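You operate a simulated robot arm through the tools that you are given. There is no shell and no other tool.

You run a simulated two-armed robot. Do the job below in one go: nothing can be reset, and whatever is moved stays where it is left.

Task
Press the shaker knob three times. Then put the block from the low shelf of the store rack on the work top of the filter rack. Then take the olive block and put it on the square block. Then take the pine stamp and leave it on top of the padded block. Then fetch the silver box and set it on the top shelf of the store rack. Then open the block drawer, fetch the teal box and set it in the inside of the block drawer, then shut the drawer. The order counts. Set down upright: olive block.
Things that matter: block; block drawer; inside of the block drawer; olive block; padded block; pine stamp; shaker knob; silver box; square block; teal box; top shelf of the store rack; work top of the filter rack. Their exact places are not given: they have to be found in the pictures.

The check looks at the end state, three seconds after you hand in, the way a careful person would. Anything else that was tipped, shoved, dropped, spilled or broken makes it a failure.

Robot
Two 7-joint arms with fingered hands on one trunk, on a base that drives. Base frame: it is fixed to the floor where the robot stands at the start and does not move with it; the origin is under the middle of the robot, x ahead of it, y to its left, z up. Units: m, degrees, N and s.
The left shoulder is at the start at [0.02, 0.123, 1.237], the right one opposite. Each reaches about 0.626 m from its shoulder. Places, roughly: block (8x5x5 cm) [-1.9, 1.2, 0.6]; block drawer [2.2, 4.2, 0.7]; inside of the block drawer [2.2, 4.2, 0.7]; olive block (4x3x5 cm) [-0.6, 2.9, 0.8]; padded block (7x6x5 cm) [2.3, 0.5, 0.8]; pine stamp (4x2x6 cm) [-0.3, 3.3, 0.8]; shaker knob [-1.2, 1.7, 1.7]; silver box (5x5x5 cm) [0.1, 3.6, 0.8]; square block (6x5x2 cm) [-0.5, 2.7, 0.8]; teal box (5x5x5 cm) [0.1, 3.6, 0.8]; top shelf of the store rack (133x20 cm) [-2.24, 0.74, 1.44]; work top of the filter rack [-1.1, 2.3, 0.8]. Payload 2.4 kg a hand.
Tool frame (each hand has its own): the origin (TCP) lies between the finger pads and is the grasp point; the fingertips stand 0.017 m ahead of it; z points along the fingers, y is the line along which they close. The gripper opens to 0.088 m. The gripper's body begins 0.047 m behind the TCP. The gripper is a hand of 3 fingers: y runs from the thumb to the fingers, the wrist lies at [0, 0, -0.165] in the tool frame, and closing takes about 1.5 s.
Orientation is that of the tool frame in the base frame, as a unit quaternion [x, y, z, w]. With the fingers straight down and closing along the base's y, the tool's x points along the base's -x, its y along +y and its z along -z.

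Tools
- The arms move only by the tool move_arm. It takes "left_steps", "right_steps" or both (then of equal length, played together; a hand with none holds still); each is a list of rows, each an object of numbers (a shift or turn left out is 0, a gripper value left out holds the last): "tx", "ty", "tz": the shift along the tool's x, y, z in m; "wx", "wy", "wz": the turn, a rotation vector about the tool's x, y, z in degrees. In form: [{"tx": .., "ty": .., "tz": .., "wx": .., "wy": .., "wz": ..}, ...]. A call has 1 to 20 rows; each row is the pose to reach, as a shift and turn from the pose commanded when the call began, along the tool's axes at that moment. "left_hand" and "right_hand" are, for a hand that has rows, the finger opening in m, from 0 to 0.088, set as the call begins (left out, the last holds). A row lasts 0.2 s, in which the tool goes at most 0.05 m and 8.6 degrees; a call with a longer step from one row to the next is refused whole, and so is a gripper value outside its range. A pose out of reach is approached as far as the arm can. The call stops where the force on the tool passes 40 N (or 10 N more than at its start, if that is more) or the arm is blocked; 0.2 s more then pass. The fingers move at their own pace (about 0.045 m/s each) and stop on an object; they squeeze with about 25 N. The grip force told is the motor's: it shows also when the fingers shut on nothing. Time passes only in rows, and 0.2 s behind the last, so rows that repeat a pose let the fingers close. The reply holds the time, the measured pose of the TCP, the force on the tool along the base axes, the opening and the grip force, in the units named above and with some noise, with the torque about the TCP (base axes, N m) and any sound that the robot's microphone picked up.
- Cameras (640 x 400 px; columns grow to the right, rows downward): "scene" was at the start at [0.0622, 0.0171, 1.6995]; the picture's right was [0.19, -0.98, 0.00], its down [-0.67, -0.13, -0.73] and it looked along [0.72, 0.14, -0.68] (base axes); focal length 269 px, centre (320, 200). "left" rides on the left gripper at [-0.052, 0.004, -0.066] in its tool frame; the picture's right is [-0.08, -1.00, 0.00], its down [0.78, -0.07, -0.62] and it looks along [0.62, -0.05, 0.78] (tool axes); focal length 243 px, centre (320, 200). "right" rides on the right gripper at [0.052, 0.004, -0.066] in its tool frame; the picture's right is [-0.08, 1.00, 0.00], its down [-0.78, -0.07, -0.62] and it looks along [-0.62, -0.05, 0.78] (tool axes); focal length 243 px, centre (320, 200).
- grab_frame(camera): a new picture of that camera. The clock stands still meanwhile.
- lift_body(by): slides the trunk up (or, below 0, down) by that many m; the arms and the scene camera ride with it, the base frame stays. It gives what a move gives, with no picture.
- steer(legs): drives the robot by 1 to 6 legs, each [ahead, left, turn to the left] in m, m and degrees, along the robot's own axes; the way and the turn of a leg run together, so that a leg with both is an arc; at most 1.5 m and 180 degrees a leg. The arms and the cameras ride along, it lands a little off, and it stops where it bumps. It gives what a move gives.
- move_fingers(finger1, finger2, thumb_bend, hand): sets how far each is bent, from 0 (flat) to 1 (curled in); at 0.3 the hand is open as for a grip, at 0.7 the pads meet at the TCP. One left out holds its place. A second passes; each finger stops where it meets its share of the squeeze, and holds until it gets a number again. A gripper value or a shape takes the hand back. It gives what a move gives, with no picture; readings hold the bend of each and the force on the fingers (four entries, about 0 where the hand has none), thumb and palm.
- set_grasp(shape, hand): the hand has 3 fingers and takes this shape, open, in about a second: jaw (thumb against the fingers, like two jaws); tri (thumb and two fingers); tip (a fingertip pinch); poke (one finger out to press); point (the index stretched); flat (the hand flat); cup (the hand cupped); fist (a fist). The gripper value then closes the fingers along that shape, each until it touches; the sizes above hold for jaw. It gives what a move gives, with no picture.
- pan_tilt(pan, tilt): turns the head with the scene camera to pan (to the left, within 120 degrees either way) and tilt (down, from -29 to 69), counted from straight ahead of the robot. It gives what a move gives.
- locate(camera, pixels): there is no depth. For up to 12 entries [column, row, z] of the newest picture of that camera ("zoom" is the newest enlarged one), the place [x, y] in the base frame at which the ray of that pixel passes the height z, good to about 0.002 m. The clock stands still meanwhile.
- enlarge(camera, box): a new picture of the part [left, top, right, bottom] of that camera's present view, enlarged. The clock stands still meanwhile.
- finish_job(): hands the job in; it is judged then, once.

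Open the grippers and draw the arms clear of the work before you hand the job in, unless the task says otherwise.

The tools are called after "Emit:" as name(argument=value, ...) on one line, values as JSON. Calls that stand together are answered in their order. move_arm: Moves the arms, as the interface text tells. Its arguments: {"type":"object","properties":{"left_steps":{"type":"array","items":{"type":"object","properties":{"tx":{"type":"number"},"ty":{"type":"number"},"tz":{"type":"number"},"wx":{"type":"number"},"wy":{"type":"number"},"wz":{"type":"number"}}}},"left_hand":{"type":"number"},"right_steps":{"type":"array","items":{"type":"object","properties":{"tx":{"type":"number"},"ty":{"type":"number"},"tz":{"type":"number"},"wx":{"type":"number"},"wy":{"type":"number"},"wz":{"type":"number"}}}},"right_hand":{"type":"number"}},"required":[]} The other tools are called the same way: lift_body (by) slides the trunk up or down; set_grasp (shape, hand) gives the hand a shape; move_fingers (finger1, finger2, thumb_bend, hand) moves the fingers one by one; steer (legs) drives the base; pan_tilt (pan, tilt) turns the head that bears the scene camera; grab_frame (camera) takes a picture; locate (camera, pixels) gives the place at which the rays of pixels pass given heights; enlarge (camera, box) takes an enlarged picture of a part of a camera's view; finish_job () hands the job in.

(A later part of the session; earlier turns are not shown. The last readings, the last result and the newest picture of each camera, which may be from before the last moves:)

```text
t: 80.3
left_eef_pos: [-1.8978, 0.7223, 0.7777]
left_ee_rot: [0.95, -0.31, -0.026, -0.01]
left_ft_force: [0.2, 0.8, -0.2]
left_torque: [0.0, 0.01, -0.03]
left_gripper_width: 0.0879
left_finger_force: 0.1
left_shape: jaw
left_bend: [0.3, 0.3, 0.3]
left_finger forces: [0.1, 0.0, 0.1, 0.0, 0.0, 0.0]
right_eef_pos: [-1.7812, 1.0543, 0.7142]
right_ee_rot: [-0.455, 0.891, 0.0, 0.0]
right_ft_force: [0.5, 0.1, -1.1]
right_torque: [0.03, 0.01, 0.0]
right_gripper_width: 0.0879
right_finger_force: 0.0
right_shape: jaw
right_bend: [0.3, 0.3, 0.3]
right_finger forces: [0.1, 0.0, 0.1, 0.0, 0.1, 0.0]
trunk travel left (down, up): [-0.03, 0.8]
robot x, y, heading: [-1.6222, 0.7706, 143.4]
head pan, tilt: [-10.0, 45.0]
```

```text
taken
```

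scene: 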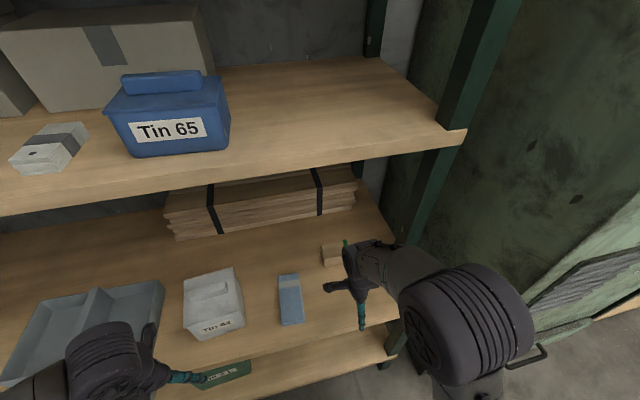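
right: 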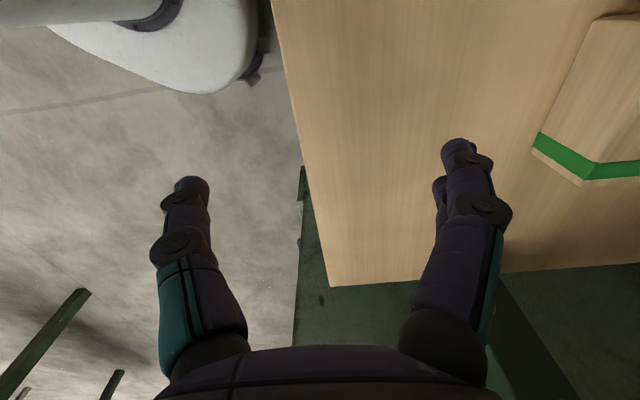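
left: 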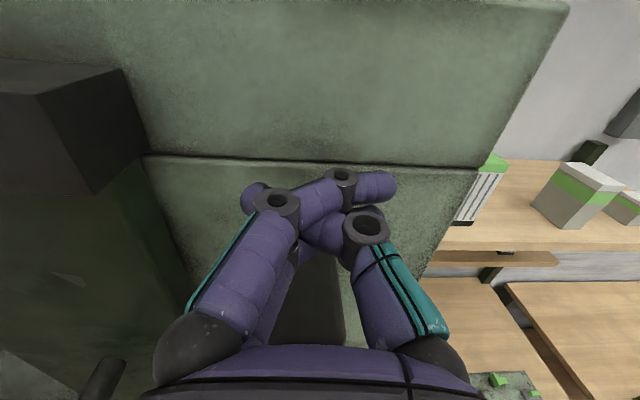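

The hand is at u=-2.058, the block 17 cm further in, at right-camera (600,150). I move 3 cm closer with the base and reach in 12 cm with the arm at this height.

Emit:
steer(legs=[[0.03, 0, 0]])

Emit:
move_arm(right_hand=0.088, right_steps=[{"ty": 0.03}, {"ty": 0.06}, {"ty": 0.09}, {"ty": 0.12}])

Emit:
grab_frame(camera="right")

Emit:
grab_frame(camera="scene")

```text
t: 81.2
left_eef_pos: [-1.922, 0.7402, 0.7779]
left_ee_rot: [0.95, -0.31, -0.027, -0.009]
left_ft_force: [0.4, 0.3, -0.4]
left_torque: [0.01, -0.02, -0.01]
left_gripper_width: 0.088
left_finger_force: 0.1
left_shape: jaw
left_bend: [0.3, 0.3, 0.3]
left_finger forces: [0.0, 0.0, 0.1, 0.0, 0.0, 0.1]
right_eef_pos: [-1.8053, 1.0731, 0.7141]
right_ee_rot: [-0.456, 0.89, 0.0, 0.0]
right_ft_force: [1.0, 0.6, -0.9]
right_torque: [-0.03, -0.03, 0.04]
right_gripper_width: 0.0881
right_finger_force: 0.1
right_shape: jaw
right_bend: [0.3, 0.3, 0.3]
right_finger forces: [0.0, 0.0, 0.0, 0.1, 0.0, 0.0]
trunk travel left (down, up): [-0.03, 0.8]
robot x, y, heading: [-1.6452, 0.7894, 143.4]
head pan, tilt: [-10.0, 45.0]
```

```text
t: 82.2
left_eef_pos: [-1.922, 0.7395, 0.7786]
left_ee_rot: [0.95, -0.31, -0.026, -0.009]
left_ft_force: [0.2, -0.7, -0.1]
left_torque: [0.01, -0.03, 0.05]
left_gripper_width: 0.0876
left_finger_force: 0.0
left_shape: jaw
left_bend: [0.3, 0.3, 0.3]
left_finger forces: [0.1, 0.0, 0.1, 0.0, 0.1, 0.1]
right_eef_pos: [-1.9031, 1.1419, 0.7136]
right_ee_rot: [-0.455, 0.89, -0.001, 0.0]
right_ft_force: [0.1, 0.3, -0.3]
right_torque: [0.02, 0.04, 0.04]
right_gripper_width: 0.0878
right_finger_force: 0.1
right_shape: jaw
right_bend: [0.3, 0.3, 0.3]
right_finger forces: [0.0, 0.0, 0.0, 0.1, 0.0, 0.0]
trunk travel left (down, up): [-0.03, 0.8]
robot x, y, heading: [-1.6446, 0.7871, 143.1]
head pan, tilt: [-10.0, 45.0]
```

```text
taken
```

right: 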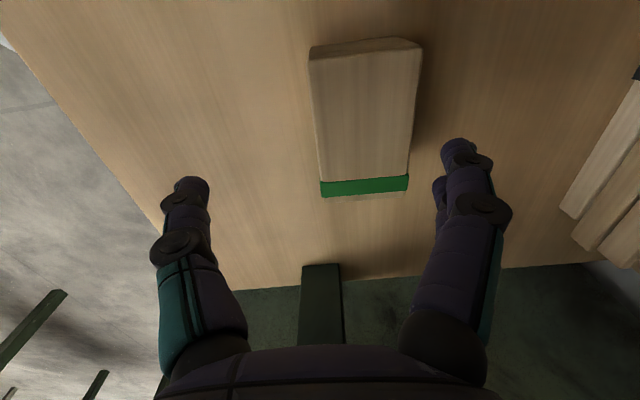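

```text
taken
```

scene: 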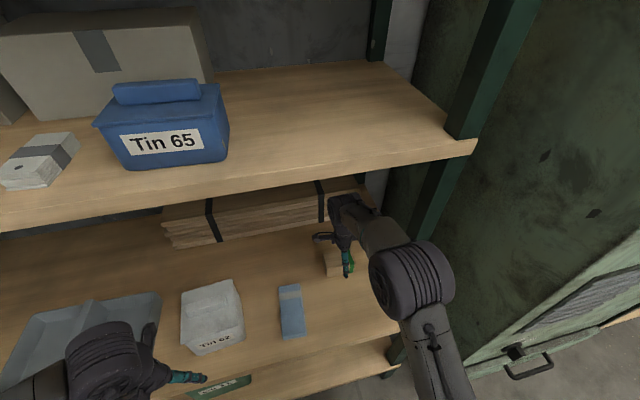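

The block is in full view of the right camera (310-420, 40-195). I locate its top-face edges at z=0.67.

Emit:
locate(camera="right", pixels=[[311, 57, 0.67], [420, 55, 0.67], [321, 180, 0.67], [409, 175, 0.67], [322, 197, 0.67], [408, 192, 0.67], [316, 110, 0.67], [416, 110, 0.67]])

Emit:
enlarge(camera="right", box=[280, 20, 460, 220])

```text
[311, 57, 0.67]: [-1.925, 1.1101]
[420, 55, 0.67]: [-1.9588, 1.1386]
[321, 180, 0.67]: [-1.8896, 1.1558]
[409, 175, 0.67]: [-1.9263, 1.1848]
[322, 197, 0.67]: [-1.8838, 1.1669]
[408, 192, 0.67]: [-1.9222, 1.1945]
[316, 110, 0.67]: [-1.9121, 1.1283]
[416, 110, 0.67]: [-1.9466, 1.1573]
```

```text
2.00 times, centred on (370, 120) of right
```

zoom: 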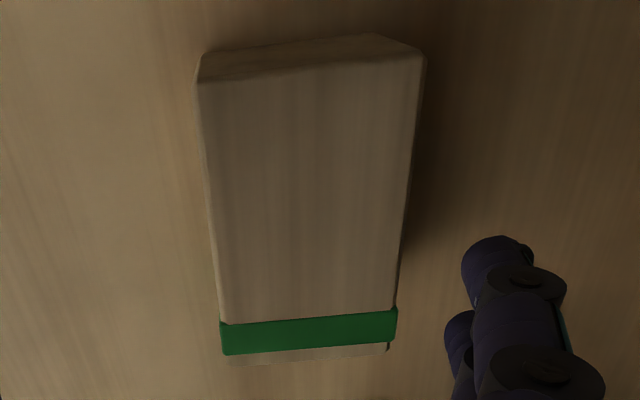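

The block's centre is at about (-1.921,1.158), top ≈0.66, and aligned with the hand. I shift 24 mm forward and descend to TCP z≈0.645.

Emit:
move_arm(right_steps=[{"ty": 0.012}, {"ty": 0.024}, {"ty": 0.024, "tz": 0.02}, {"ty": 0.024, "tz": 0.04}, {"ty": 0.024, "tz": 0.055}, {"ty": 0.024, "tz": 0.068}, {"ty": 0.024, "tz": 0.068}])

Emit:
grab_frame(camera="right")

Emit:
grab_frame(camera="scene")

```text
t: 83.8
left_eef_pos: [-1.9231, 0.7407, 0.7789]
left_ee_rot: [0.95, -0.31, -0.026, -0.009]
left_ft_force: [-0.4, 0.5, 0.0]
left_torque: [0.03, 0.03, -0.02]
left_gripper_width: 0.0877
left_finger_force: 0.0
left_shape: jaw
left_bend: [0.3, 0.3, 0.3]
left_finger forces: [0.0, 0.1, 0.0, 0.1, 0.0, 0.0]
right_eef_pos: [-1.9209, 1.1567, 0.6467]
right_ee_rot: [-0.455, 0.89, 0.001, 0.0]
right_ft_force: [-0.4, -1.0, -0.6]
right_torque: [-0.02, -0.01, -0.01]
right_gripper_width: 0.0881
right_finger_force: 0.0
right_shape: jaw
right_bend: [0.3, 0.3, 0.3]
right_finger forces: [0.1, 0.0, 0.0, 0.0, 0.1, 0.1]
trunk travel left (down, up): [-0.03, 0.8]
robot x, y, heading: [-1.6439, 0.7895, 143.2]
head pan, tilt: [-10.0, 45.0]
```

```text
taken
```

right: 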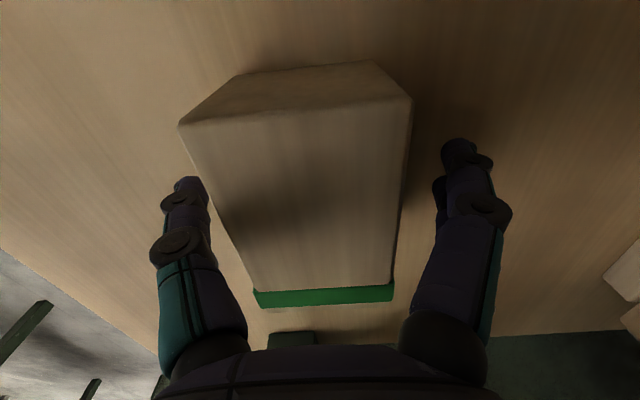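

```text
taken
```

scene: 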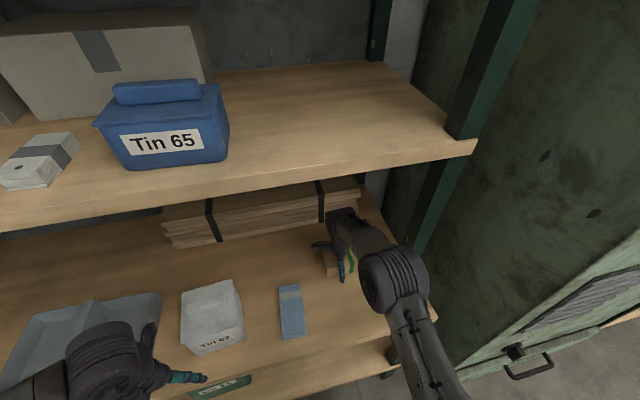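

The fingers straddle the block without contact. I close the hand on it.

Emit:
move_arm(right_hand=0.03, right_steps=[{"tz": 0}, {"tz": 0}, {"tz": 0}, {"tz": 0}, {"tz": 0}, {"tz": 0}, {"tz": 0}, {"tz": 0}])

Emit:
grab_frame(camera="right")

```text
t: 85.6
left_eef_pos: [-1.9234, 0.7407, 0.7788]
left_ee_rot: [0.95, -0.31, -0.027, -0.01]
left_ft_force: [-0.5, 0.3, 0.0]
left_torque: [-0.02, -0.01, -0.01]
left_gripper_width: 0.0881
left_finger_force: 0.2
left_shape: jaw
left_bend: [0.3, 0.3, 0.3]
left_finger forces: [0.0, 0.0, 0.0, 0.1, 0.0, 0.0]
right_eef_pos: [-1.9212, 1.1582, 0.6455]
right_ee_rot: [-0.456, 0.89, -0.001, -0.001]
right_ft_force: [0.5, -0.1, -0.2]
right_torque: [0.04, -0.01, 0.02]
right_gripper_width: 0.0439
right_finger_force: 24.8
right_shape: jaw
right_bend: [0.73, 0.72, 0.7]
right_finger forces: [11.5, 11.2, 0.0, 0.0, 22.8, 0.0]
trunk travel left (down, up): [-0.03, 0.8]
robot x, y, heading: [-1.6461, 0.7883, 143.4]
head pan, tilt: [-10.0, 45.0]
```

```text
taken
```

right: 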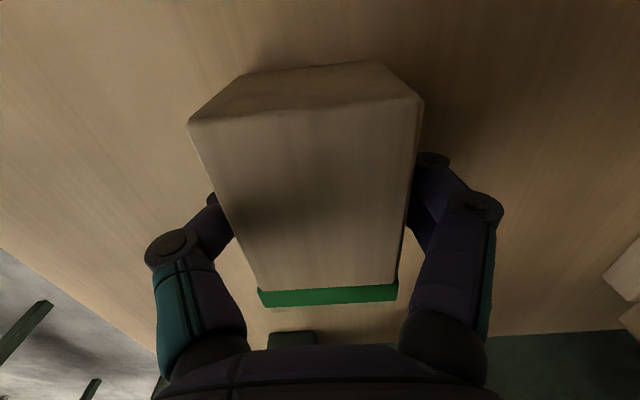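

Grip holds at 0.044 m with 25 N. I lift 4 cm and pull back out of the shelf.

Emit:
move_arm(right_steps=[{"tz": -0.015}, {"tz": -0.03}, {"tz": -0.045}, {"tz": -0.045, "ty": -0.03}, {"tz": -0.045, "ty": -0.06}, {"tz": -0.045, "ty": -0.1}, {"tz": -0.045, "ty": -0.14}])

Emit:
grab_frame(camera="right")

Emit:
steer(legs=[[-0.45, 0, 0]])

Emit:
grab_frame(camera="scene")

```text
t: 87.2
left_eef_pos: [-1.9219, 0.7416, 0.7796]
left_ee_rot: [0.95, -0.31, -0.026, -0.009]
left_ft_force: [0.6, 0.6, -0.5]
left_torque: [0.0, -0.01, -0.02]
left_gripper_width: 0.0879
left_finger_force: 0.1
left_shape: jaw
left_bend: [0.3, 0.3, 0.3]
left_finger forces: [0.0, 0.1, 0.0, 0.1, 0.0, 0.0]
right_eef_pos: [-1.8067, 1.0758, 0.691]
right_ee_rot: [-0.455, 0.89, 0.0, 0.0]
right_ft_force: [0.4, -0.4, -1.4]
right_torque: [-0.03, -0.02, -0.01]
right_gripper_width: 0.044
right_finger_force: 24.6
right_shape: jaw
right_bend: [0.73, 0.72, 0.7]
right_finger forces: [11.7, 11.2, 0.0, 0.0, 23.0, 0.1]
trunk travel left (down, up): [-0.03, 0.8]
robot x, y, heading: [-1.6448, 0.7913, 142.8]
head pan, tilt: [-10.0, 45.0]
```

```text
taken
```

right: 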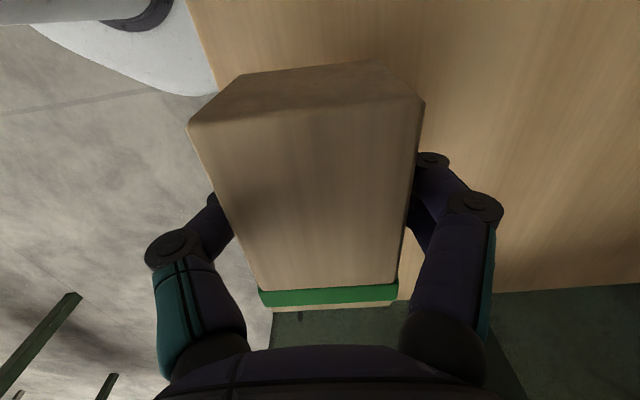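

```text
t: 89.9
left_eef_pos: [-1.5635, 0.4726, 0.7791]
left_ee_rot: [0.95, -0.312, -0.027, -0.009]
left_ft_force: [0.8, -0.5, 0.4]
left_torque: [0.02, 0.03, 0.0]
left_gripper_width: 0.0883
left_finger_force: 0.0
left_shape: jaw
left_bend: [0.3, 0.3, 0.3]
left_finger forces: [0.0, 0.0, 0.0, 0.0, 0.1, 0.0]
right_eef_pos: [-1.4464, 0.8075, 0.6897]
right_ee_rot: [-0.455, 0.891, 0.0, 0.0]
right_ft_force: [0.1, 0.1, -1.1]
right_torque: [0.01, -0.01, 0.0]
right_gripper_width: 0.0437
right_finger_force: 25.1
right_shape: jaw
right_bend: [0.73, 0.72, 0.7]
right_finger forces: [11.6, 11.3, 0.1, 0.0, 22.8, 0.0]
trunk travel left (down, up): [-0.03, 0.8]
robot x, y, heading: [-1.2853, 0.5169, 143.0]
head pan, tilt: [-10.0, 45.0]
```

```text
taken
```

scene: 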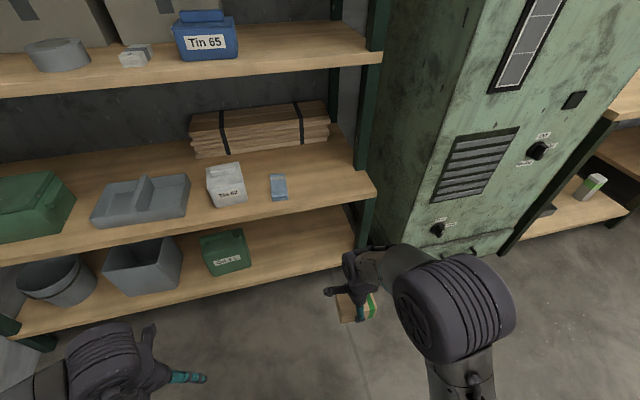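

The block is out and held. I raise the trunk and drive to the right, in front of the filter rack.

Emit:
lift_body(by=0.35)

Emit:
steer(legs=[[0, -1.4, 0]])

Emit:
pan_tilt(pan=0, tilt=40)

Emit:
grab_frame(camera="scene")

```text
t: 93.3
left_eef_pos: [-1.564, 0.4727, 1.128]
left_ee_rot: [0.95, -0.311, -0.026, -0.009]
left_ft_force: [0.2, -0.6, 0.2]
left_torque: [-0.05, 0.0, -0.01]
left_gripper_width: 0.088
left_finger_force: 0.0
left_shape: jaw
left_bend: [0.3, 0.3, 0.3]
left_finger forces: [0.1, 0.0, 0.1, 0.0, 0.0, 0.1]
right_eef_pos: [-1.4476, 0.8079, 1.0406]
right_ee_rot: [-0.455, 0.891, 0.0, 0.0]
right_ft_force: [0.3, 0.1, -0.9]
right_torque: [0.0, -0.03, 0.0]
right_gripper_width: 0.0437
right_finger_force: 25.1
right_shape: jaw
right_bend: [0.73, 0.72, 0.7]
right_finger forces: [11.5, 11.2, 0.0, 0.1, 22.9, 0.0]
trunk travel left (down, up): [-0.38, 0.45]
robot x, y, heading: [-1.2889, 0.5155, 143.0]
head pan, tilt: [-10.0, 45.0]
```

```text
t: 100.3
left_eef_pos: [-0.7178, 1.5976, 1.1296]
left_ee_rot: [0.95, -0.311, -0.026, -0.009]
left_ft_force: [0.4, 0.7, -0.4]
left_torque: [-0.02, 0.0, -0.03]
left_gripper_width: 0.0877
left_finger_force: 0.1
left_shape: jaw
left_bend: [0.3, 0.3, 0.3]
left_finger forces: [0.1, 0.0, 0.0, 0.0, 0.1, 0.0]
right_eef_pos: [-0.601, 1.9329, 1.0401]
right_ee_rot: [-0.455, 0.89, 0.0, 0.0]
right_ft_force: [-1.3, -0.2, -0.7]
right_torque: [0.01, -0.01, 0.01]
right_gripper_width: 0.0436
right_finger_force: 24.7
right_shape: jaw
right_bend: [0.73, 0.72, 0.7]
right_finger forces: [11.5, 11.4, 0.0, 0.1, 23.0, 0.0]
trunk travel left (down, up): [-0.38, 0.45]
robot x, y, heading: [-0.4436, 1.6449, 143.0]
head pan, tilt: [-10.0, 45.0]
```

```text
t: 101.0
left_eef_pos: [-0.7177, 1.5974, 1.1279]
left_ee_rot: [0.95, -0.311, -0.026, -0.009]
left_ft_force: [0.6, -0.4, 0.6]
left_torque: [0.0, 0.01, -0.01]
left_gripper_width: 0.0879
left_finger_force: 0.1
left_shape: jaw
left_bend: [0.3, 0.3, 0.3]
left_finger forces: [0.0, 0.1, 0.0, 0.0, 0.0, 0.1]
right_eef_pos: [-0.6022, 1.9323, 1.04]
right_ee_rot: [-0.455, 0.891, 0.001, 0.001]
right_ft_force: [-0.2, -0.8, -1.3]
right_torque: [0.01, -0.01, -0.02]
right_gripper_width: 0.0438
right_finger_force: 24.6
right_shape: jaw
right_bend: [0.73, 0.72, 0.7]
right_finger forces: [11.6, 11.3, 0.0, 0.1, 22.9, 0.1]
trunk travel left (down, up): [-0.38, 0.45]
robot x, y, heading: [-0.4432, 1.6451, 143.2]
head pan, tilt: [0.0, 40.0]
```

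```text
taken
```

scene: 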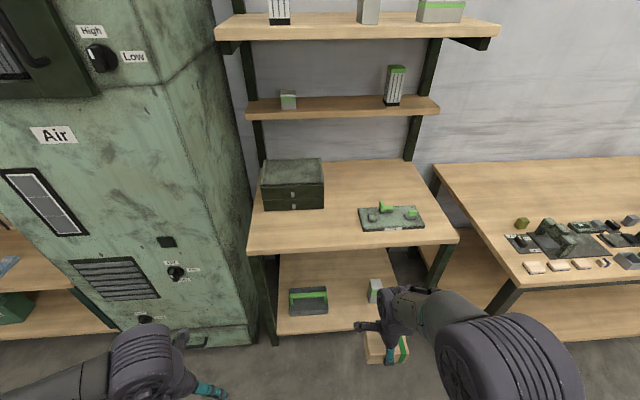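

The filter rack's work top is at (250-460,160-255); free room is around (335,215) between the drawer box and the small board. I locate these spots at trial heights.

Emit:
locate(camera="scene", pixels=[[249, 254, 0.8], [458, 241, 0.8], [249, 254, 0.85], [458, 241, 0.85], [325, 210, 0.8], [325, 226, 0.8], [268, 211, 0.8], [324, 207, 0.8], [362, 231, 0.8], [360, 209, 0.8], [438, 115, 1.2], [415, 160, 0.8]])

Emit:
enlarge(camera="scene", box=[240, 150, 470, 260])

```text
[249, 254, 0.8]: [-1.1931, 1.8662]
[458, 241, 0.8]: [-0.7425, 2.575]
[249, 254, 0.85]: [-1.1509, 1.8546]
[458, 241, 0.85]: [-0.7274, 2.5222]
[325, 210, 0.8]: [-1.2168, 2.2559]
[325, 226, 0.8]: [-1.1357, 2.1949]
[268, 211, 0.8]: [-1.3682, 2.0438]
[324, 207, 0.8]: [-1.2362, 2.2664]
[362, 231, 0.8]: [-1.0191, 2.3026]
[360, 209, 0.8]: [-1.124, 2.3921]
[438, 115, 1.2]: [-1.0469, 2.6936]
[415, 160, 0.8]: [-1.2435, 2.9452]
```

```text
2.78 times, centred on (355, 205) of scene
```

zoom: 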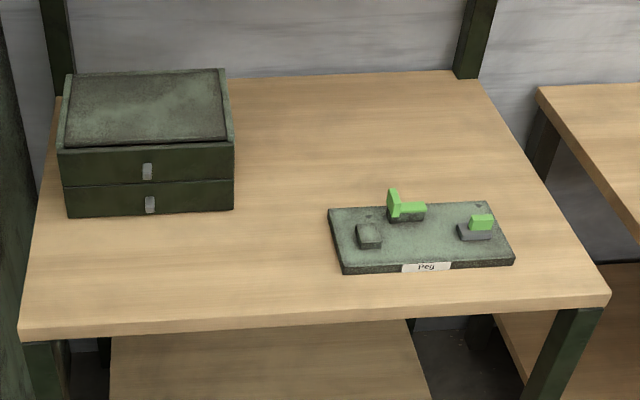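

I choose the free spot around (-1.116,2.162), clear of the drawer box and the board. I drive nearer: 0.38 m ahead, 0.1 m left.

Emit:
steer(legs=[[0.38, 0.1, 0]])

Emit:
grab_frame(camera="scene")

Emit:
grab_frame(camera="right")

```text
t: 103.5
left_eef_pos: [-1.0888, 1.7449, 1.1287]
left_ee_rot: [0.951, -0.309, -0.026, -0.01]
left_ft_force: [-0.1, 0.2, -0.4]
left_torque: [0.04, 0.02, -0.01]
left_gripper_width: 0.0879
left_finger_force: 0.0
left_shape: jaw
left_bend: [0.3, 0.3, 0.3]
left_finger forces: [0.0, 0.1, 0.0, 0.1, 0.1, 0.1]
right_eef_pos: [-0.9746, 2.0803, 1.0408]
right_ee_rot: [-0.456, 0.89, -0.001, 0.0]
right_ft_force: [-0.1, 0.3, -1.4]
right_torque: [0.0, 0.03, 0.03]
right_gripper_width: 0.0434
right_finger_force: 24.8
right_shape: jaw
right_bend: [0.73, 0.72, 0.7]
right_finger forces: [11.6, 11.3, 0.0, 0.0, 22.8, 0.0]
trunk travel left (down, up): [-0.38, 0.45]
robot x, y, heading: [-0.8111, 1.7929, 143.3]
head pan, tilt: [0.0, 40.0]
```

```text
taken
```

scene: 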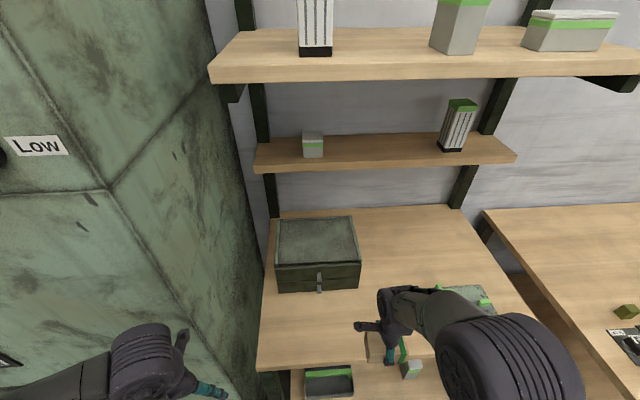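

```text
taken
```

right: 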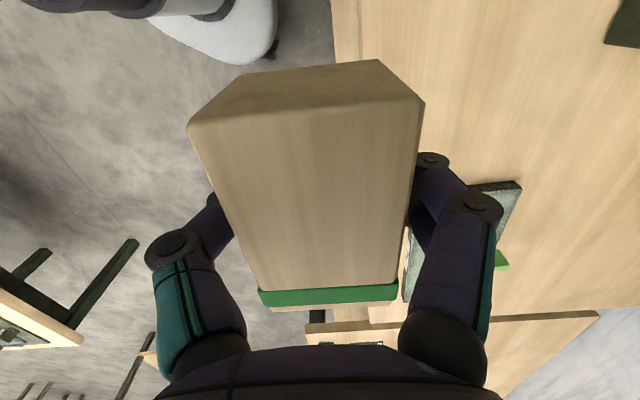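

TCP is at u=-2.028, v=1.08. I check the work-top height by locating the front-left corner (258,370) and the drawer box's base in this second view.

Emit:
locate(camera="scene", pixels=[[258, 371, 0.8], [258, 371, 0.85], [277, 292, 0.8], [277, 292, 0.85], [359, 288, 0.8], [359, 288, 0.85], [340, 330, 0.8], [340, 330, 0.85]])

```text
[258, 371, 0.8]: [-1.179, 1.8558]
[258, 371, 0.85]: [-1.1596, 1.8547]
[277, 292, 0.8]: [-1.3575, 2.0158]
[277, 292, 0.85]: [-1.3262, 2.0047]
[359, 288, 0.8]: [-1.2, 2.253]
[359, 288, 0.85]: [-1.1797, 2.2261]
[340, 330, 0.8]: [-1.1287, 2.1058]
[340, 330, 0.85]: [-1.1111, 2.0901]
```

The two views put the work top near z≈0.84-0.86. I move over the spot and descend to TCP 0.91 first.

Emit:
move_arm(right_steps=[{"ty": 0.04, "tx": 0.01}, {"ty": 0.08, "tx": 0.015}, {"ty": 0.12, "tx": 0.015}, {"ty": 0.16, "tx": 0.015}, {"ty": 0.16, "tx": 0.015, "tz": 0.04}, {"ty": 0.16, "tx": 0.015, "tz": 0.08}, {"ty": 0.16, "tx": 0.015, "tz": 0.12}, {"ty": 0.16, "tx": 0.015, "tz": 0.13}])

Emit:
grab_frame(camera="right")

Emit:
grab_frame(camera="scene")

```text
t: 105.3
left_eef_pos: [-1.0884, 1.7447, 1.1281]
left_ee_rot: [0.951, -0.309, -0.027, -0.01]
left_ft_force: [-0.8, 0.1, 0.5]
left_torque: [0.01, 0.0, 0.02]
left_gripper_width: 0.0879
left_finger_force: 0.0
left_shape: jaw
left_bend: [0.3, 0.3, 0.3]
left_finger forces: [0.1, 0.1, 0.0, 0.0, 0.1, 0.0]
right_eef_pos: [-1.1124, 2.16, 0.9093]
right_ee_rot: [-0.457, 0.89, 0.0, 0.0]
right_ft_force: [0.2, -0.9, -0.7]
right_torque: [0.0, -0.01, 0.01]
right_gripper_width: 0.0432
right_finger_force: 24.9
right_shape: jaw
right_bend: [0.73, 0.73, 0.7]
right_finger forces: [11.5, 11.3, 0.0, 0.0, 22.8, 0.1]
trunk travel left (down, up): [-0.38, 0.45]
robot x, y, heading: [-0.8138, 1.7941, 143.3]
head pan, tilt: [0.0, 40.0]
```

```text
taken
```

right: 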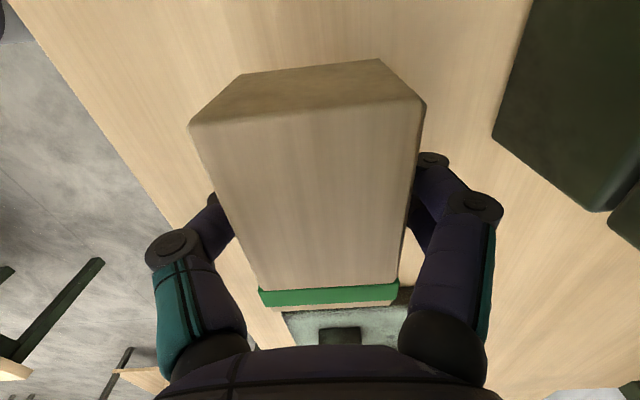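

```text
taken
```

scene: 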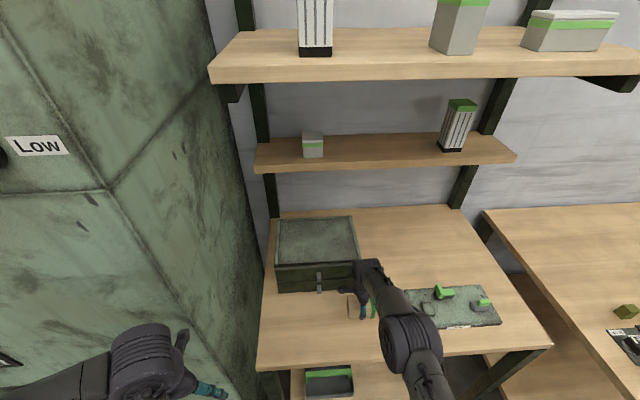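

The block hovers between the drawer box and the board. I check the board's left edge (285,315)-(400,307) in the right camera against the block's right end.

Emit:
locate(camera="right", pixels=[[285, 316, 0.86], [400, 307, 0.86], [493, 138, 0.85], [600, 212, 0.85], [262, 312, 0.88]])

```text
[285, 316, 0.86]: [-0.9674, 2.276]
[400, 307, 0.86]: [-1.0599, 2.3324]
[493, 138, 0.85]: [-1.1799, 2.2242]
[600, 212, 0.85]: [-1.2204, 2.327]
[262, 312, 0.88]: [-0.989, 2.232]
```

The block clears the board by ~13 cm; I shift 15 mm toward the front for more room from the drawer box, then lower slowly.

Emit:
move_arm(right_steps=[{"ty": -0.015}, {"ty": -0.015, "tz": 0.01}, {"ty": -0.015, "tz": 0.02}, {"ty": -0.015, "tz": 0.025}, {"ty": -0.015, "tz": 0.03}])

Emit:
grab_frame(camera="right")

```text
t: 106.5
left_eef_pos: [-1.0885, 1.7443, 1.1269]
left_ee_rot: [0.951, -0.309, -0.027, -0.009]
left_ft_force: [0.2, 0.5, 1.3]
left_torque: [-0.03, 0.01, -0.02]
left_gripper_width: 0.088
left_finger_force: 0.2
left_shape: jaw
left_bend: [0.3, 0.3, 0.3]
left_finger forces: [0.0, 0.0, 0.1, 0.1, 0.0, 0.1]
right_eef_pos: [-1.0994, 2.1512, 0.8792]
right_ee_rot: [-0.457, 0.89, 0.0, -0.001]
right_ft_force: [-0.6, -0.7, -0.5]
right_torque: [0.02, -0.01, -0.02]
right_gripper_width: 0.0433
right_finger_force: 24.8
right_shape: jaw
right_bend: [0.73, 0.73, 0.7]
right_finger forces: [11.5, 11.2, 0.0, 0.1, 22.7, 0.2]
trunk travel left (down, up): [-0.38, 0.45]
robot x, y, heading: [-0.8162, 1.7946, 143.3]
head pan, tilt: [0.0, 40.0]
```

```text
taken
```

right: 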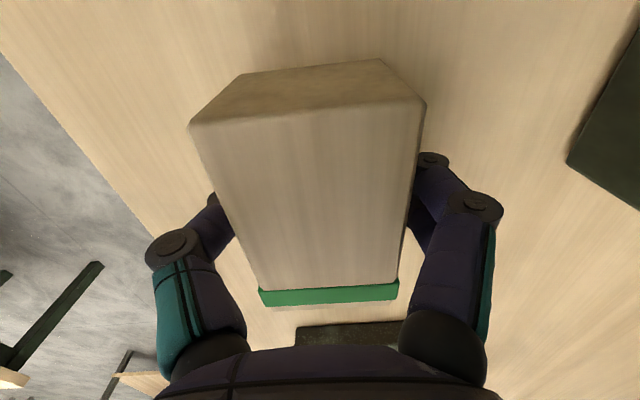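

No contact yet at TCP 0.879. I go down in small steps.

Emit:
move_arm(right_steps=[{"tz": 0.004}, {"tz": 0.008}, {"tz": 0.012}])

Emit:
move_arm(right_steps=[{"tz": 0.003}, {"tz": 0.006}])

```text
t: 107.5
left_eef_pos: [-1.0874, 1.7442, 1.1276]
left_ee_rot: [0.951, -0.309, -0.027, -0.009]
left_ft_force: [-0.2, 1.0, 0.5]
left_torque: [-0.03, 0.03, 0.04]
left_gripper_width: 0.0879
left_finger_force: 0.0
left_shape: jaw
left_bend: [0.3, 0.3, 0.3]
left_finger forces: [0.0, 0.1, 0.0, 0.1, 0.0, 0.1]
right_eef_pos: [-1.1005, 2.1526, 0.8727]
right_ee_rot: [-0.456, 0.89, 0.005, -0.003]
right_ft_force: [4.6, -4.2, 27.6]
right_torque: [-0.08, -0.17, 0.01]
right_gripper_width: 0.0425
right_finger_force: 24.9
right_shape: jaw
right_bend: [0.75, 0.75, 0.72]
right_finger forces: [11.6, 11.4, 0.0, 0.0, 28.9, 0.0]
trunk travel left (down, up): [-0.38, 0.45]
robot x, y, heading: [-0.8144, 1.7931, 143.1]
head pan, tilt: [0.0, 40.0]
stopped in row 3 (right hand): the force on the tool passed its limit at 41 N (the readings are from after the stop); the commanded pose is now the measured one
```

```text
t: 107.9
left_eef_pos: [-1.0862, 1.7432, 1.1288]
left_ee_rot: [0.951, -0.309, -0.028, -0.01]
left_ft_force: [0.8, 0.3, -0.3]
left_torque: [0.03, 0.01, 0.0]
left_gripper_width: 0.0878
left_finger_force: 0.1
left_shape: jaw
left_bend: [0.3, 0.3, 0.3]
left_finger forces: [0.0, 0.0, 0.1, 0.2, 0.0, 0.1]
right_eef_pos: [-1.1025, 2.1542, 0.8731]
right_ee_rot: [-0.457, 0.89, 0.008, -0.004]
right_ft_force: [6.3, -5.7, 27.8]
right_torque: [-0.16, -0.28, -0.03]
right_gripper_width: 0.0432
right_finger_force: 25.2
right_shape: jaw
right_bend: [0.76, 0.76, 0.72]
right_finger forces: [11.2, 10.9, 0.0, 0.0, 30.0, 0.0]
trunk travel left (down, up): [-0.38, 0.45]
robot x, y, heading: [-0.8137, 1.793, 143.5]
head pan, tilt: [0.0, 40.0]
stopped in row 2 (right hand): the force on the tool passed its limit at 42 N (the readings are from after the stop); the commanded pose is now the measured one
```

The block stands on the work top (contact at TCP 0.874). I ease the pressure by 3 mm and open the fingers.

Emit:
move_arm(right_steps=[{"tz": -0.002}, {"tz": -0.003}])

Emit:
move_arm(right_hand=0.088, right_steps=[{"tz": 0}, {"tz": 0}, {"tz": 0}, {"tz": 0}, {"tz": 0}, {"tz": 0}])

Emit:
grab_frame(camera="right")

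```text
t: 108.5
left_eef_pos: [-1.0872, 1.7427, 1.1288]
left_ee_rot: [0.951, -0.308, -0.027, -0.01]
left_ft_force: [0.1, -0.2, 1.0]
left_torque: [-0.04, -0.01, 0.0]
left_gripper_width: 0.0878
left_finger_force: 0.0
left_shape: jaw
left_bend: [0.3, 0.3, 0.3]
left_finger forces: [0.0, 0.1, 0.0, 0.0, 0.1, 0.0]
right_eef_pos: [-1.1012, 2.154, 0.8736]
right_ee_rot: [-0.457, 0.889, 0.006, -0.003]
right_ft_force: [1.0, -4.4, 16.3]
right_torque: [-0.06, -0.1, 0.01]
right_gripper_width: 0.0432
right_finger_force: 24.8
right_shape: jaw
right_bend: [0.75, 0.75, 0.72]
right_finger forces: [11.8, 11.4, 0.0, 0.2, 27.2, 0.0]
trunk travel left (down, up): [-0.38, 0.45]
robot x, y, heading: [-0.8106, 1.7936, 143.3]
head pan, tilt: [0.0, 40.0]
```

```text
t: 109.9
left_eef_pos: [-1.0885, 1.744, 1.1278]
left_ee_rot: [0.951, -0.309, -0.026, -0.009]
left_ft_force: [0.7, -0.2, 0.3]
left_torque: [0.0, 0.0, 0.02]
left_gripper_width: 0.0882
left_finger_force: 0.1
left_shape: jaw
left_bend: [0.3, 0.3, 0.3]
left_finger forces: [0.1, 0.0, 0.1, 0.0, 0.0, 0.0]
right_eef_pos: [-1.1025, 2.1553, 0.8724]
right_ee_rot: [-0.457, 0.889, 0.005, -0.002]
right_ft_force: [-0.4, 0.0, -0.2]
right_torque: [0.0, 0.01, -0.01]
right_gripper_width: 0.0881
right_finger_force: 0.1
right_shape: jaw
right_bend: [0.3, 0.3, 0.3]
right_finger forces: [0.0, 0.0, 0.0, 0.1, 0.0, 0.0]
trunk travel left (down, up): [-0.38, 0.45]
robot x, y, heading: [-0.8102, 1.7948, 143.1]
head pan, tilt: [0.0, 40.0]
```

```text
taken
```

right: 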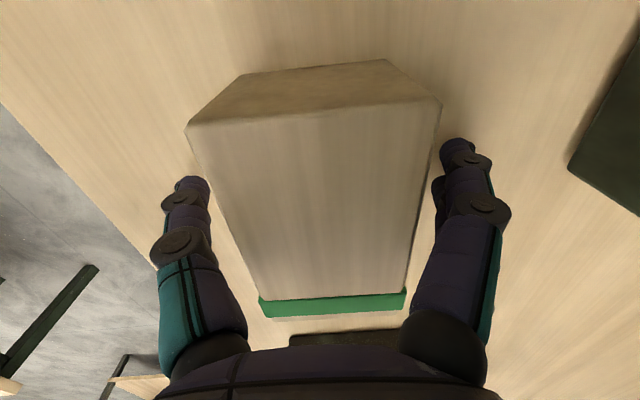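

Released with no force left. I raise the hand straight up 15 cm, pull back and look.

Emit:
move_arm(right_steps=[{"tz": -0.02}, {"tz": -0.05}, {"tz": -0.09}, {"tz": -0.13}, {"tz": -0.16}, {"tz": -0.16, "ty": -0.05}, {"tz": -0.16, "ty": -0.1}, {"tz": -0.16, "ty": -0.14}])

Emit:
grab_frame(camera="scene")

```text
t: 111.7
left_eef_pos: [-1.0881, 1.7445, 1.1277]
left_ee_rot: [0.951, -0.309, -0.027, -0.01]
left_ft_force: [0.3, 0.1, -0.6]
left_torque: [0.0, -0.02, 0.0]
left_gripper_width: 0.0876
left_finger_force: 0.1
left_shape: jaw
left_bend: [0.3, 0.3, 0.3]
left_finger forces: [0.1, 0.0, 0.0, 0.1, 0.0, 0.0]
right_eef_pos: [-0.9869, 2.0688, 1.0314]
right_ee_rot: [-0.457, 0.89, 0.006, -0.004]
right_ft_force: [0.5, -0.1, 0.7]
right_torque: [-0.02, 0.0, 0.02]
right_gripper_width: 0.0884
right_finger_force: 0.0
right_shape: jaw
right_bend: [0.3, 0.3, 0.3]
right_finger forces: [0.0, 0.0, 0.0, 0.0, 0.1, 0.0]
trunk travel left (down, up): [-0.38, 0.45]
robot x, y, heading: [-0.8097, 1.793, 143.3]
head pan, tilt: [0.0, 40.0]
```

```text
taken
```

scene: 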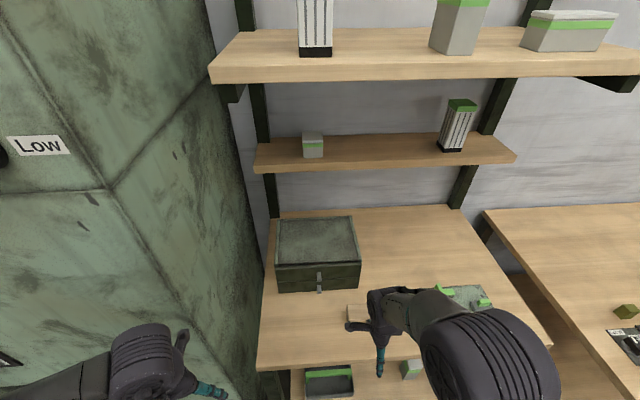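

The block stands on the work top at (357,310). Next I back off and drive right to view the table with the olive block.

Emit:
steer(legs=[[-0.35, 0, 0], [0, -0.9, 0]])

Emit:
pan_tilt(pan=0, tilt=40)

Emit:
grab_frame(camera="scene")

```text
t: 118.3
left_eef_pos: [-0.27, 2.2626, 1.128]
left_ee_rot: [0.952, -0.304, -0.026, -0.009]
left_ft_force: [-0.1, -0.3, 1.0]
left_torque: [0.03, -0.01, -0.02]
left_gripper_width: 0.0881
left_finger_force: 0.2
left_shape: jaw
left_bend: [0.3, 0.3, 0.3]
left_finger forces: [0.0, 0.0, 0.0, 0.0, 0.1, 0.1]
right_eef_pos: [-0.1728, 2.5887, 1.0308]
right_ee_rot: [-0.462, 0.887, 0.005, -0.003]
right_ft_force: [-0.1, 0.7, -0.5]
right_torque: [0.01, 0.02, -0.01]
right_gripper_width: 0.088
right_finger_force: 0.1
right_shape: jaw
right_bend: [0.3, 0.3, 0.3]
right_finger forces: [0.0, 0.0, 0.0, 0.0, 0.0, 0.2]
trunk travel left (down, up): [-0.38, 0.45]
robot x, y, heading: [0.004, 2.3121, 144.0]
head pan, tilt: [0.0, 40.0]
```

```text
t: 119.0
left_eef_pos: [-0.2704, 2.2614, 1.1281]
left_ee_rot: [0.952, -0.304, -0.026, -0.009]
left_ft_force: [0.6, -0.8, 0.8]
left_torque: [-0.04, 0.05, -0.01]
left_gripper_width: 0.0879
left_finger_force: 0.0
left_shape: jaw
left_bend: [0.3, 0.3, 0.3]
left_finger forces: [0.0, 0.0, 0.0, 0.0, 0.0, 0.1]
right_eef_pos: [-0.172, 2.5884, 1.0317]
right_ee_rot: [-0.461, 0.887, 0.005, -0.003]
right_ft_force: [-0.3, -1.3, -0.4]
right_torque: [0.01, -0.01, -0.01]
right_gripper_width: 0.088
right_finger_force: 0.1
right_shape: jaw
right_bend: [0.3, 0.3, 0.3]
right_finger forces: [0.0, 0.1, 0.0, 0.0, 0.1, 0.0]
trunk travel left (down, up): [-0.38, 0.45]
robot x, y, heading: [0.0023, 2.316, 143.8]
head pan, tilt: [0.0, 40.0]
```

```text
taken
```

scene: 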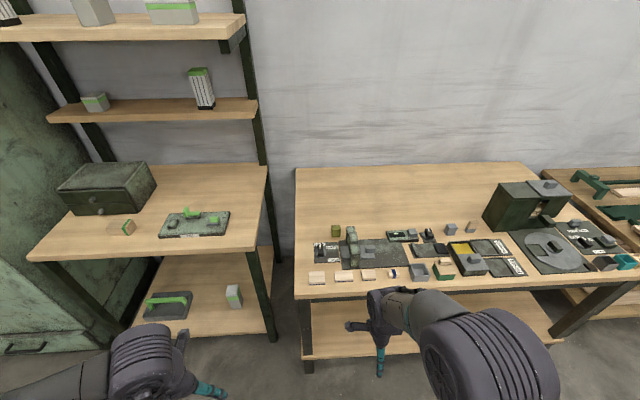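

Now the small-parts table is in view, with a green-brown cube at (336,230). I enlarge this cluttered area.

Emit:
enlarge(camera="scene", box=[295, 215, 415, 290])

Emit:
enlarge(camera="scene", box=[385, 215, 505, 290])

Emit:
enlarge(camera="scene", box=[480, 170, 640, 290])

```text
5.33 times, centred on (355, 252) of scene
```

zoom: 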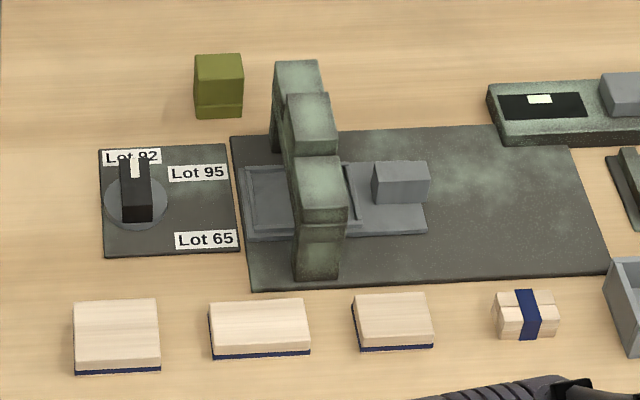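

```text
5.33 times, centred on (445, 252) of scene
```

zoom: 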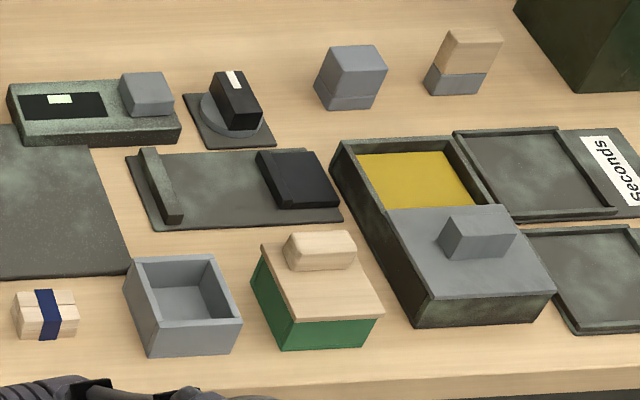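

```text
3.33 times, centred on (560, 230) of scene
```

zoom: 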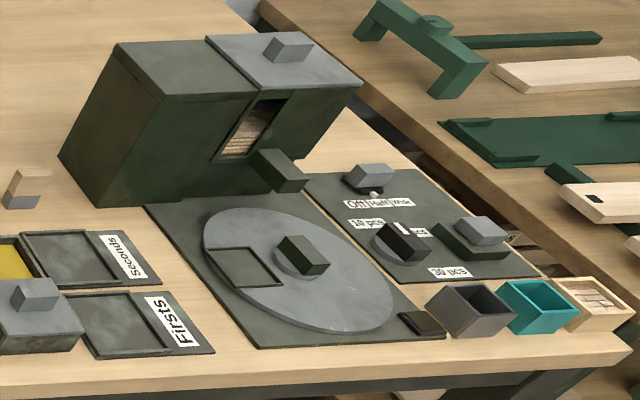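

Candidates: olive cube (zoom1 (218,85)), three flat wooden blocks in the front row, a wood-topped stamp at (471,226), silver and teal boxes near (602,265)/(624,262). I locate them.

Emit:
locate(camera="scene", pixels=[[336, 236, 0.85], [317, 283, 0.85], [344, 282, 0.85], [369, 279, 0.85], [393, 277, 0.85], [452, 231, 0.85], [471, 230, 0.85], [605, 270, 0.85], [627, 268, 0.85], [296, 296, 0.85], [630, 283, 0.85], [420, 275, 0.85]])

Emit:
enlarge(camera="scene", box=[300, 262, 380, 292])

```text
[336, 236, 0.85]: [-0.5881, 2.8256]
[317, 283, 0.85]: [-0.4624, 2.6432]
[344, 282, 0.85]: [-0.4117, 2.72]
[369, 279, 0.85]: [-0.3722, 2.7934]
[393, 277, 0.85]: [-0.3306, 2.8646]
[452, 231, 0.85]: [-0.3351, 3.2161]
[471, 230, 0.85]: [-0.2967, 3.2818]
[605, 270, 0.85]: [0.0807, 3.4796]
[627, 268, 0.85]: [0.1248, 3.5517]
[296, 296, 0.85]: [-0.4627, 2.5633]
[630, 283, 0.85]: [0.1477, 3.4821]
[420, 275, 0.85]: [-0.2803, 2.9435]
```

```text
8.00 times, centred on (340, 277) of scene
```

zoom: 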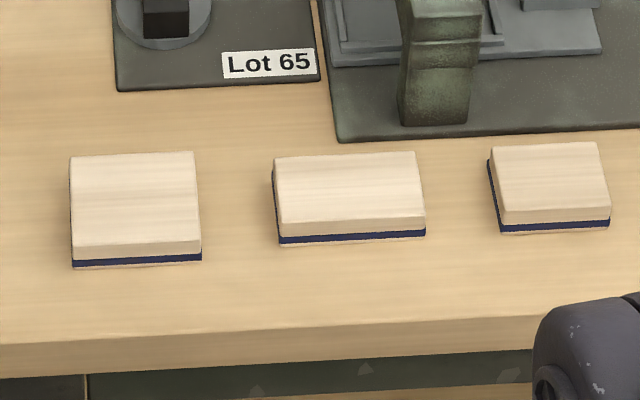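

The olive block lies far back on the table, so I test in free space how far the right arm reaches with the hand pointing down.

Emit:
move_arm(right_steps=[{"ty": 0.04}, {"ty": 0.08}, {"ty": 0.12}, {"ty": 0.16}, {"ty": 0.2}, {"ty": 0.24}, {"ty": 0.24}])

Emit:
grab_frame(camera="right")

Emit:
grab_frame(camera="scene")

```text
t: 120.5
left_eef_pos: [-0.2692, 2.262, 1.1293]
left_ee_rot: [0.952, -0.304, -0.027, -0.009]
left_ft_force: [-0.7, 0.0, 0.3]
left_torque: [-0.02, 0.0, -0.03]
left_gripper_width: 0.0879
left_finger_force: 0.0
left_shape: jaw
left_bend: [0.3, 0.3, 0.3]
left_finger forces: [0.0, 0.0, 0.0, 0.1, 0.0, 0.1]
right_eef_pos: [-0.3109, 2.6935, 1.0328]
right_ee_rot: [-0.462, 0.887, 0.006, -0.003]
right_ft_force: [1.2, 0.1, 0.4]
right_torque: [-0.01, 0.04, -0.03]
right_gripper_width: 0.088
right_finger_force: 0.1
right_shape: jaw
right_bend: [0.3, 0.3, 0.3]
right_finger forces: [0.0, 0.0, 0.0, 0.0, 0.0, 0.1]
right hand out of reach, approached as far as the arm can: row 5, 6, 7
trunk travel left (down, up): [-0.38, 0.45]
robot x, y, heading: [0.0045, 2.3116, 143.7]
head pan, tilt: [0.0, 40.0]
```

```text
taken
```

right: 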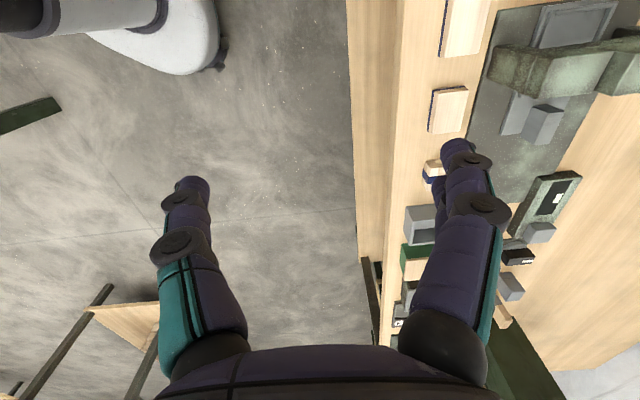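

```text
taken
```

scene: 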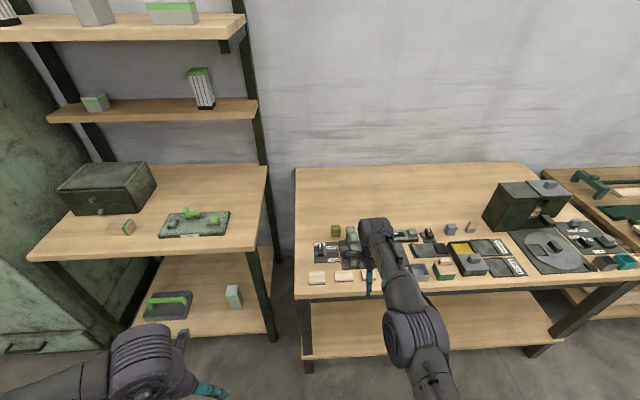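

The arm reaches 0.46 m from the shoulder with the hand straight down. I measure the table's legs and lower shelf to see how near the base may come.

Emit:
locate(camera="scene", pixels=[[308, 372, 0.0], [302, 360, 0.2], [302, 360, 0.25], [550, 345, 0.2], [296, 298, 0.8], [296, 298, 0.83], [540, 357, 0.0], [450, 353, 0.2], [300, 285, 0.83], [336, 236, 0.83], [317, 283, 0.83]])

Emit:
enlarge(camera="scene", box=[280, 280, 360, 380])

```text
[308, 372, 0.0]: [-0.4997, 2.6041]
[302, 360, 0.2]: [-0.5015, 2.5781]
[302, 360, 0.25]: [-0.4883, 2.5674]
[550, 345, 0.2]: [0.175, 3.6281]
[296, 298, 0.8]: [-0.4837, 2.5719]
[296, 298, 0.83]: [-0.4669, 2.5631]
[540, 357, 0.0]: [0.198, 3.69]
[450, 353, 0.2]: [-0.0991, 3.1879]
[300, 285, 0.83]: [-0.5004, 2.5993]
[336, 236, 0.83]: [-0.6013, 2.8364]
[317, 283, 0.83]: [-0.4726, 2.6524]
```

```text
4.00 times, centred on (320, 330) of scene
```

zoom: 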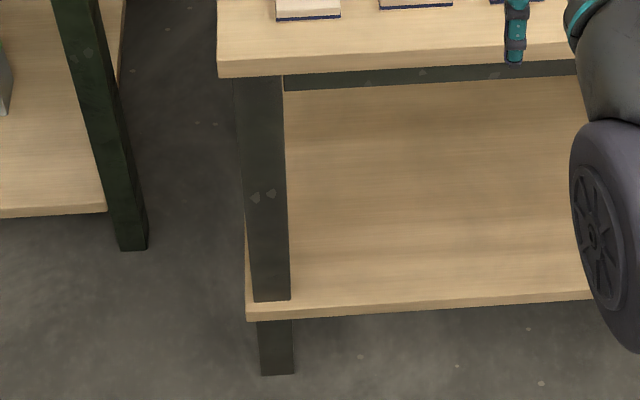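

The lower shelf's front is at u≈-1.95 here. I measure the base's own front edge in the right camera picture, e.g. at (219,45) and (180,72).

Emit:
locate(camera="right", pixels=[[219, 45, 0.05], [219, 45, 0.15], [180, 74, 0.05], [180, 74, 0.15], [225, 60, 0.03], [90, 36, 0.15], [355, 100, 0.83], [353, 10, 0.83]])

Emit:
enlarge(camera="right", box=[60, 0, 260, 100])

```text
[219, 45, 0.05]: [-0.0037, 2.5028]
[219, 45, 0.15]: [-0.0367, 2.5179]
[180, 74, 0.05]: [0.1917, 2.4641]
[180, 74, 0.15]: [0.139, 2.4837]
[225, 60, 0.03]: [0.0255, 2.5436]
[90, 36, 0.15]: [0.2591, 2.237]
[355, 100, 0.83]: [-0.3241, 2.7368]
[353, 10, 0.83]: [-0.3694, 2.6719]
```

```text
3.20 times, centred on (160, 50) of right
```

zoom: 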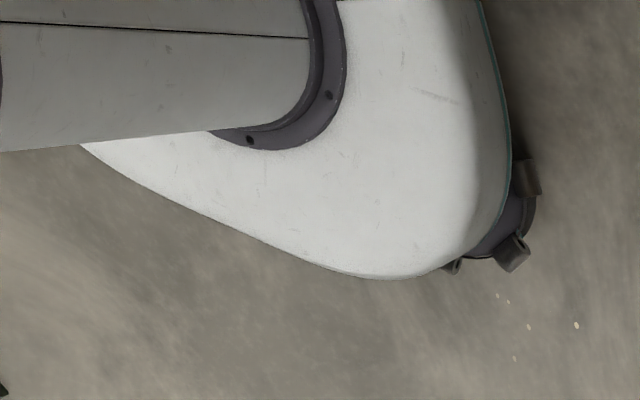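

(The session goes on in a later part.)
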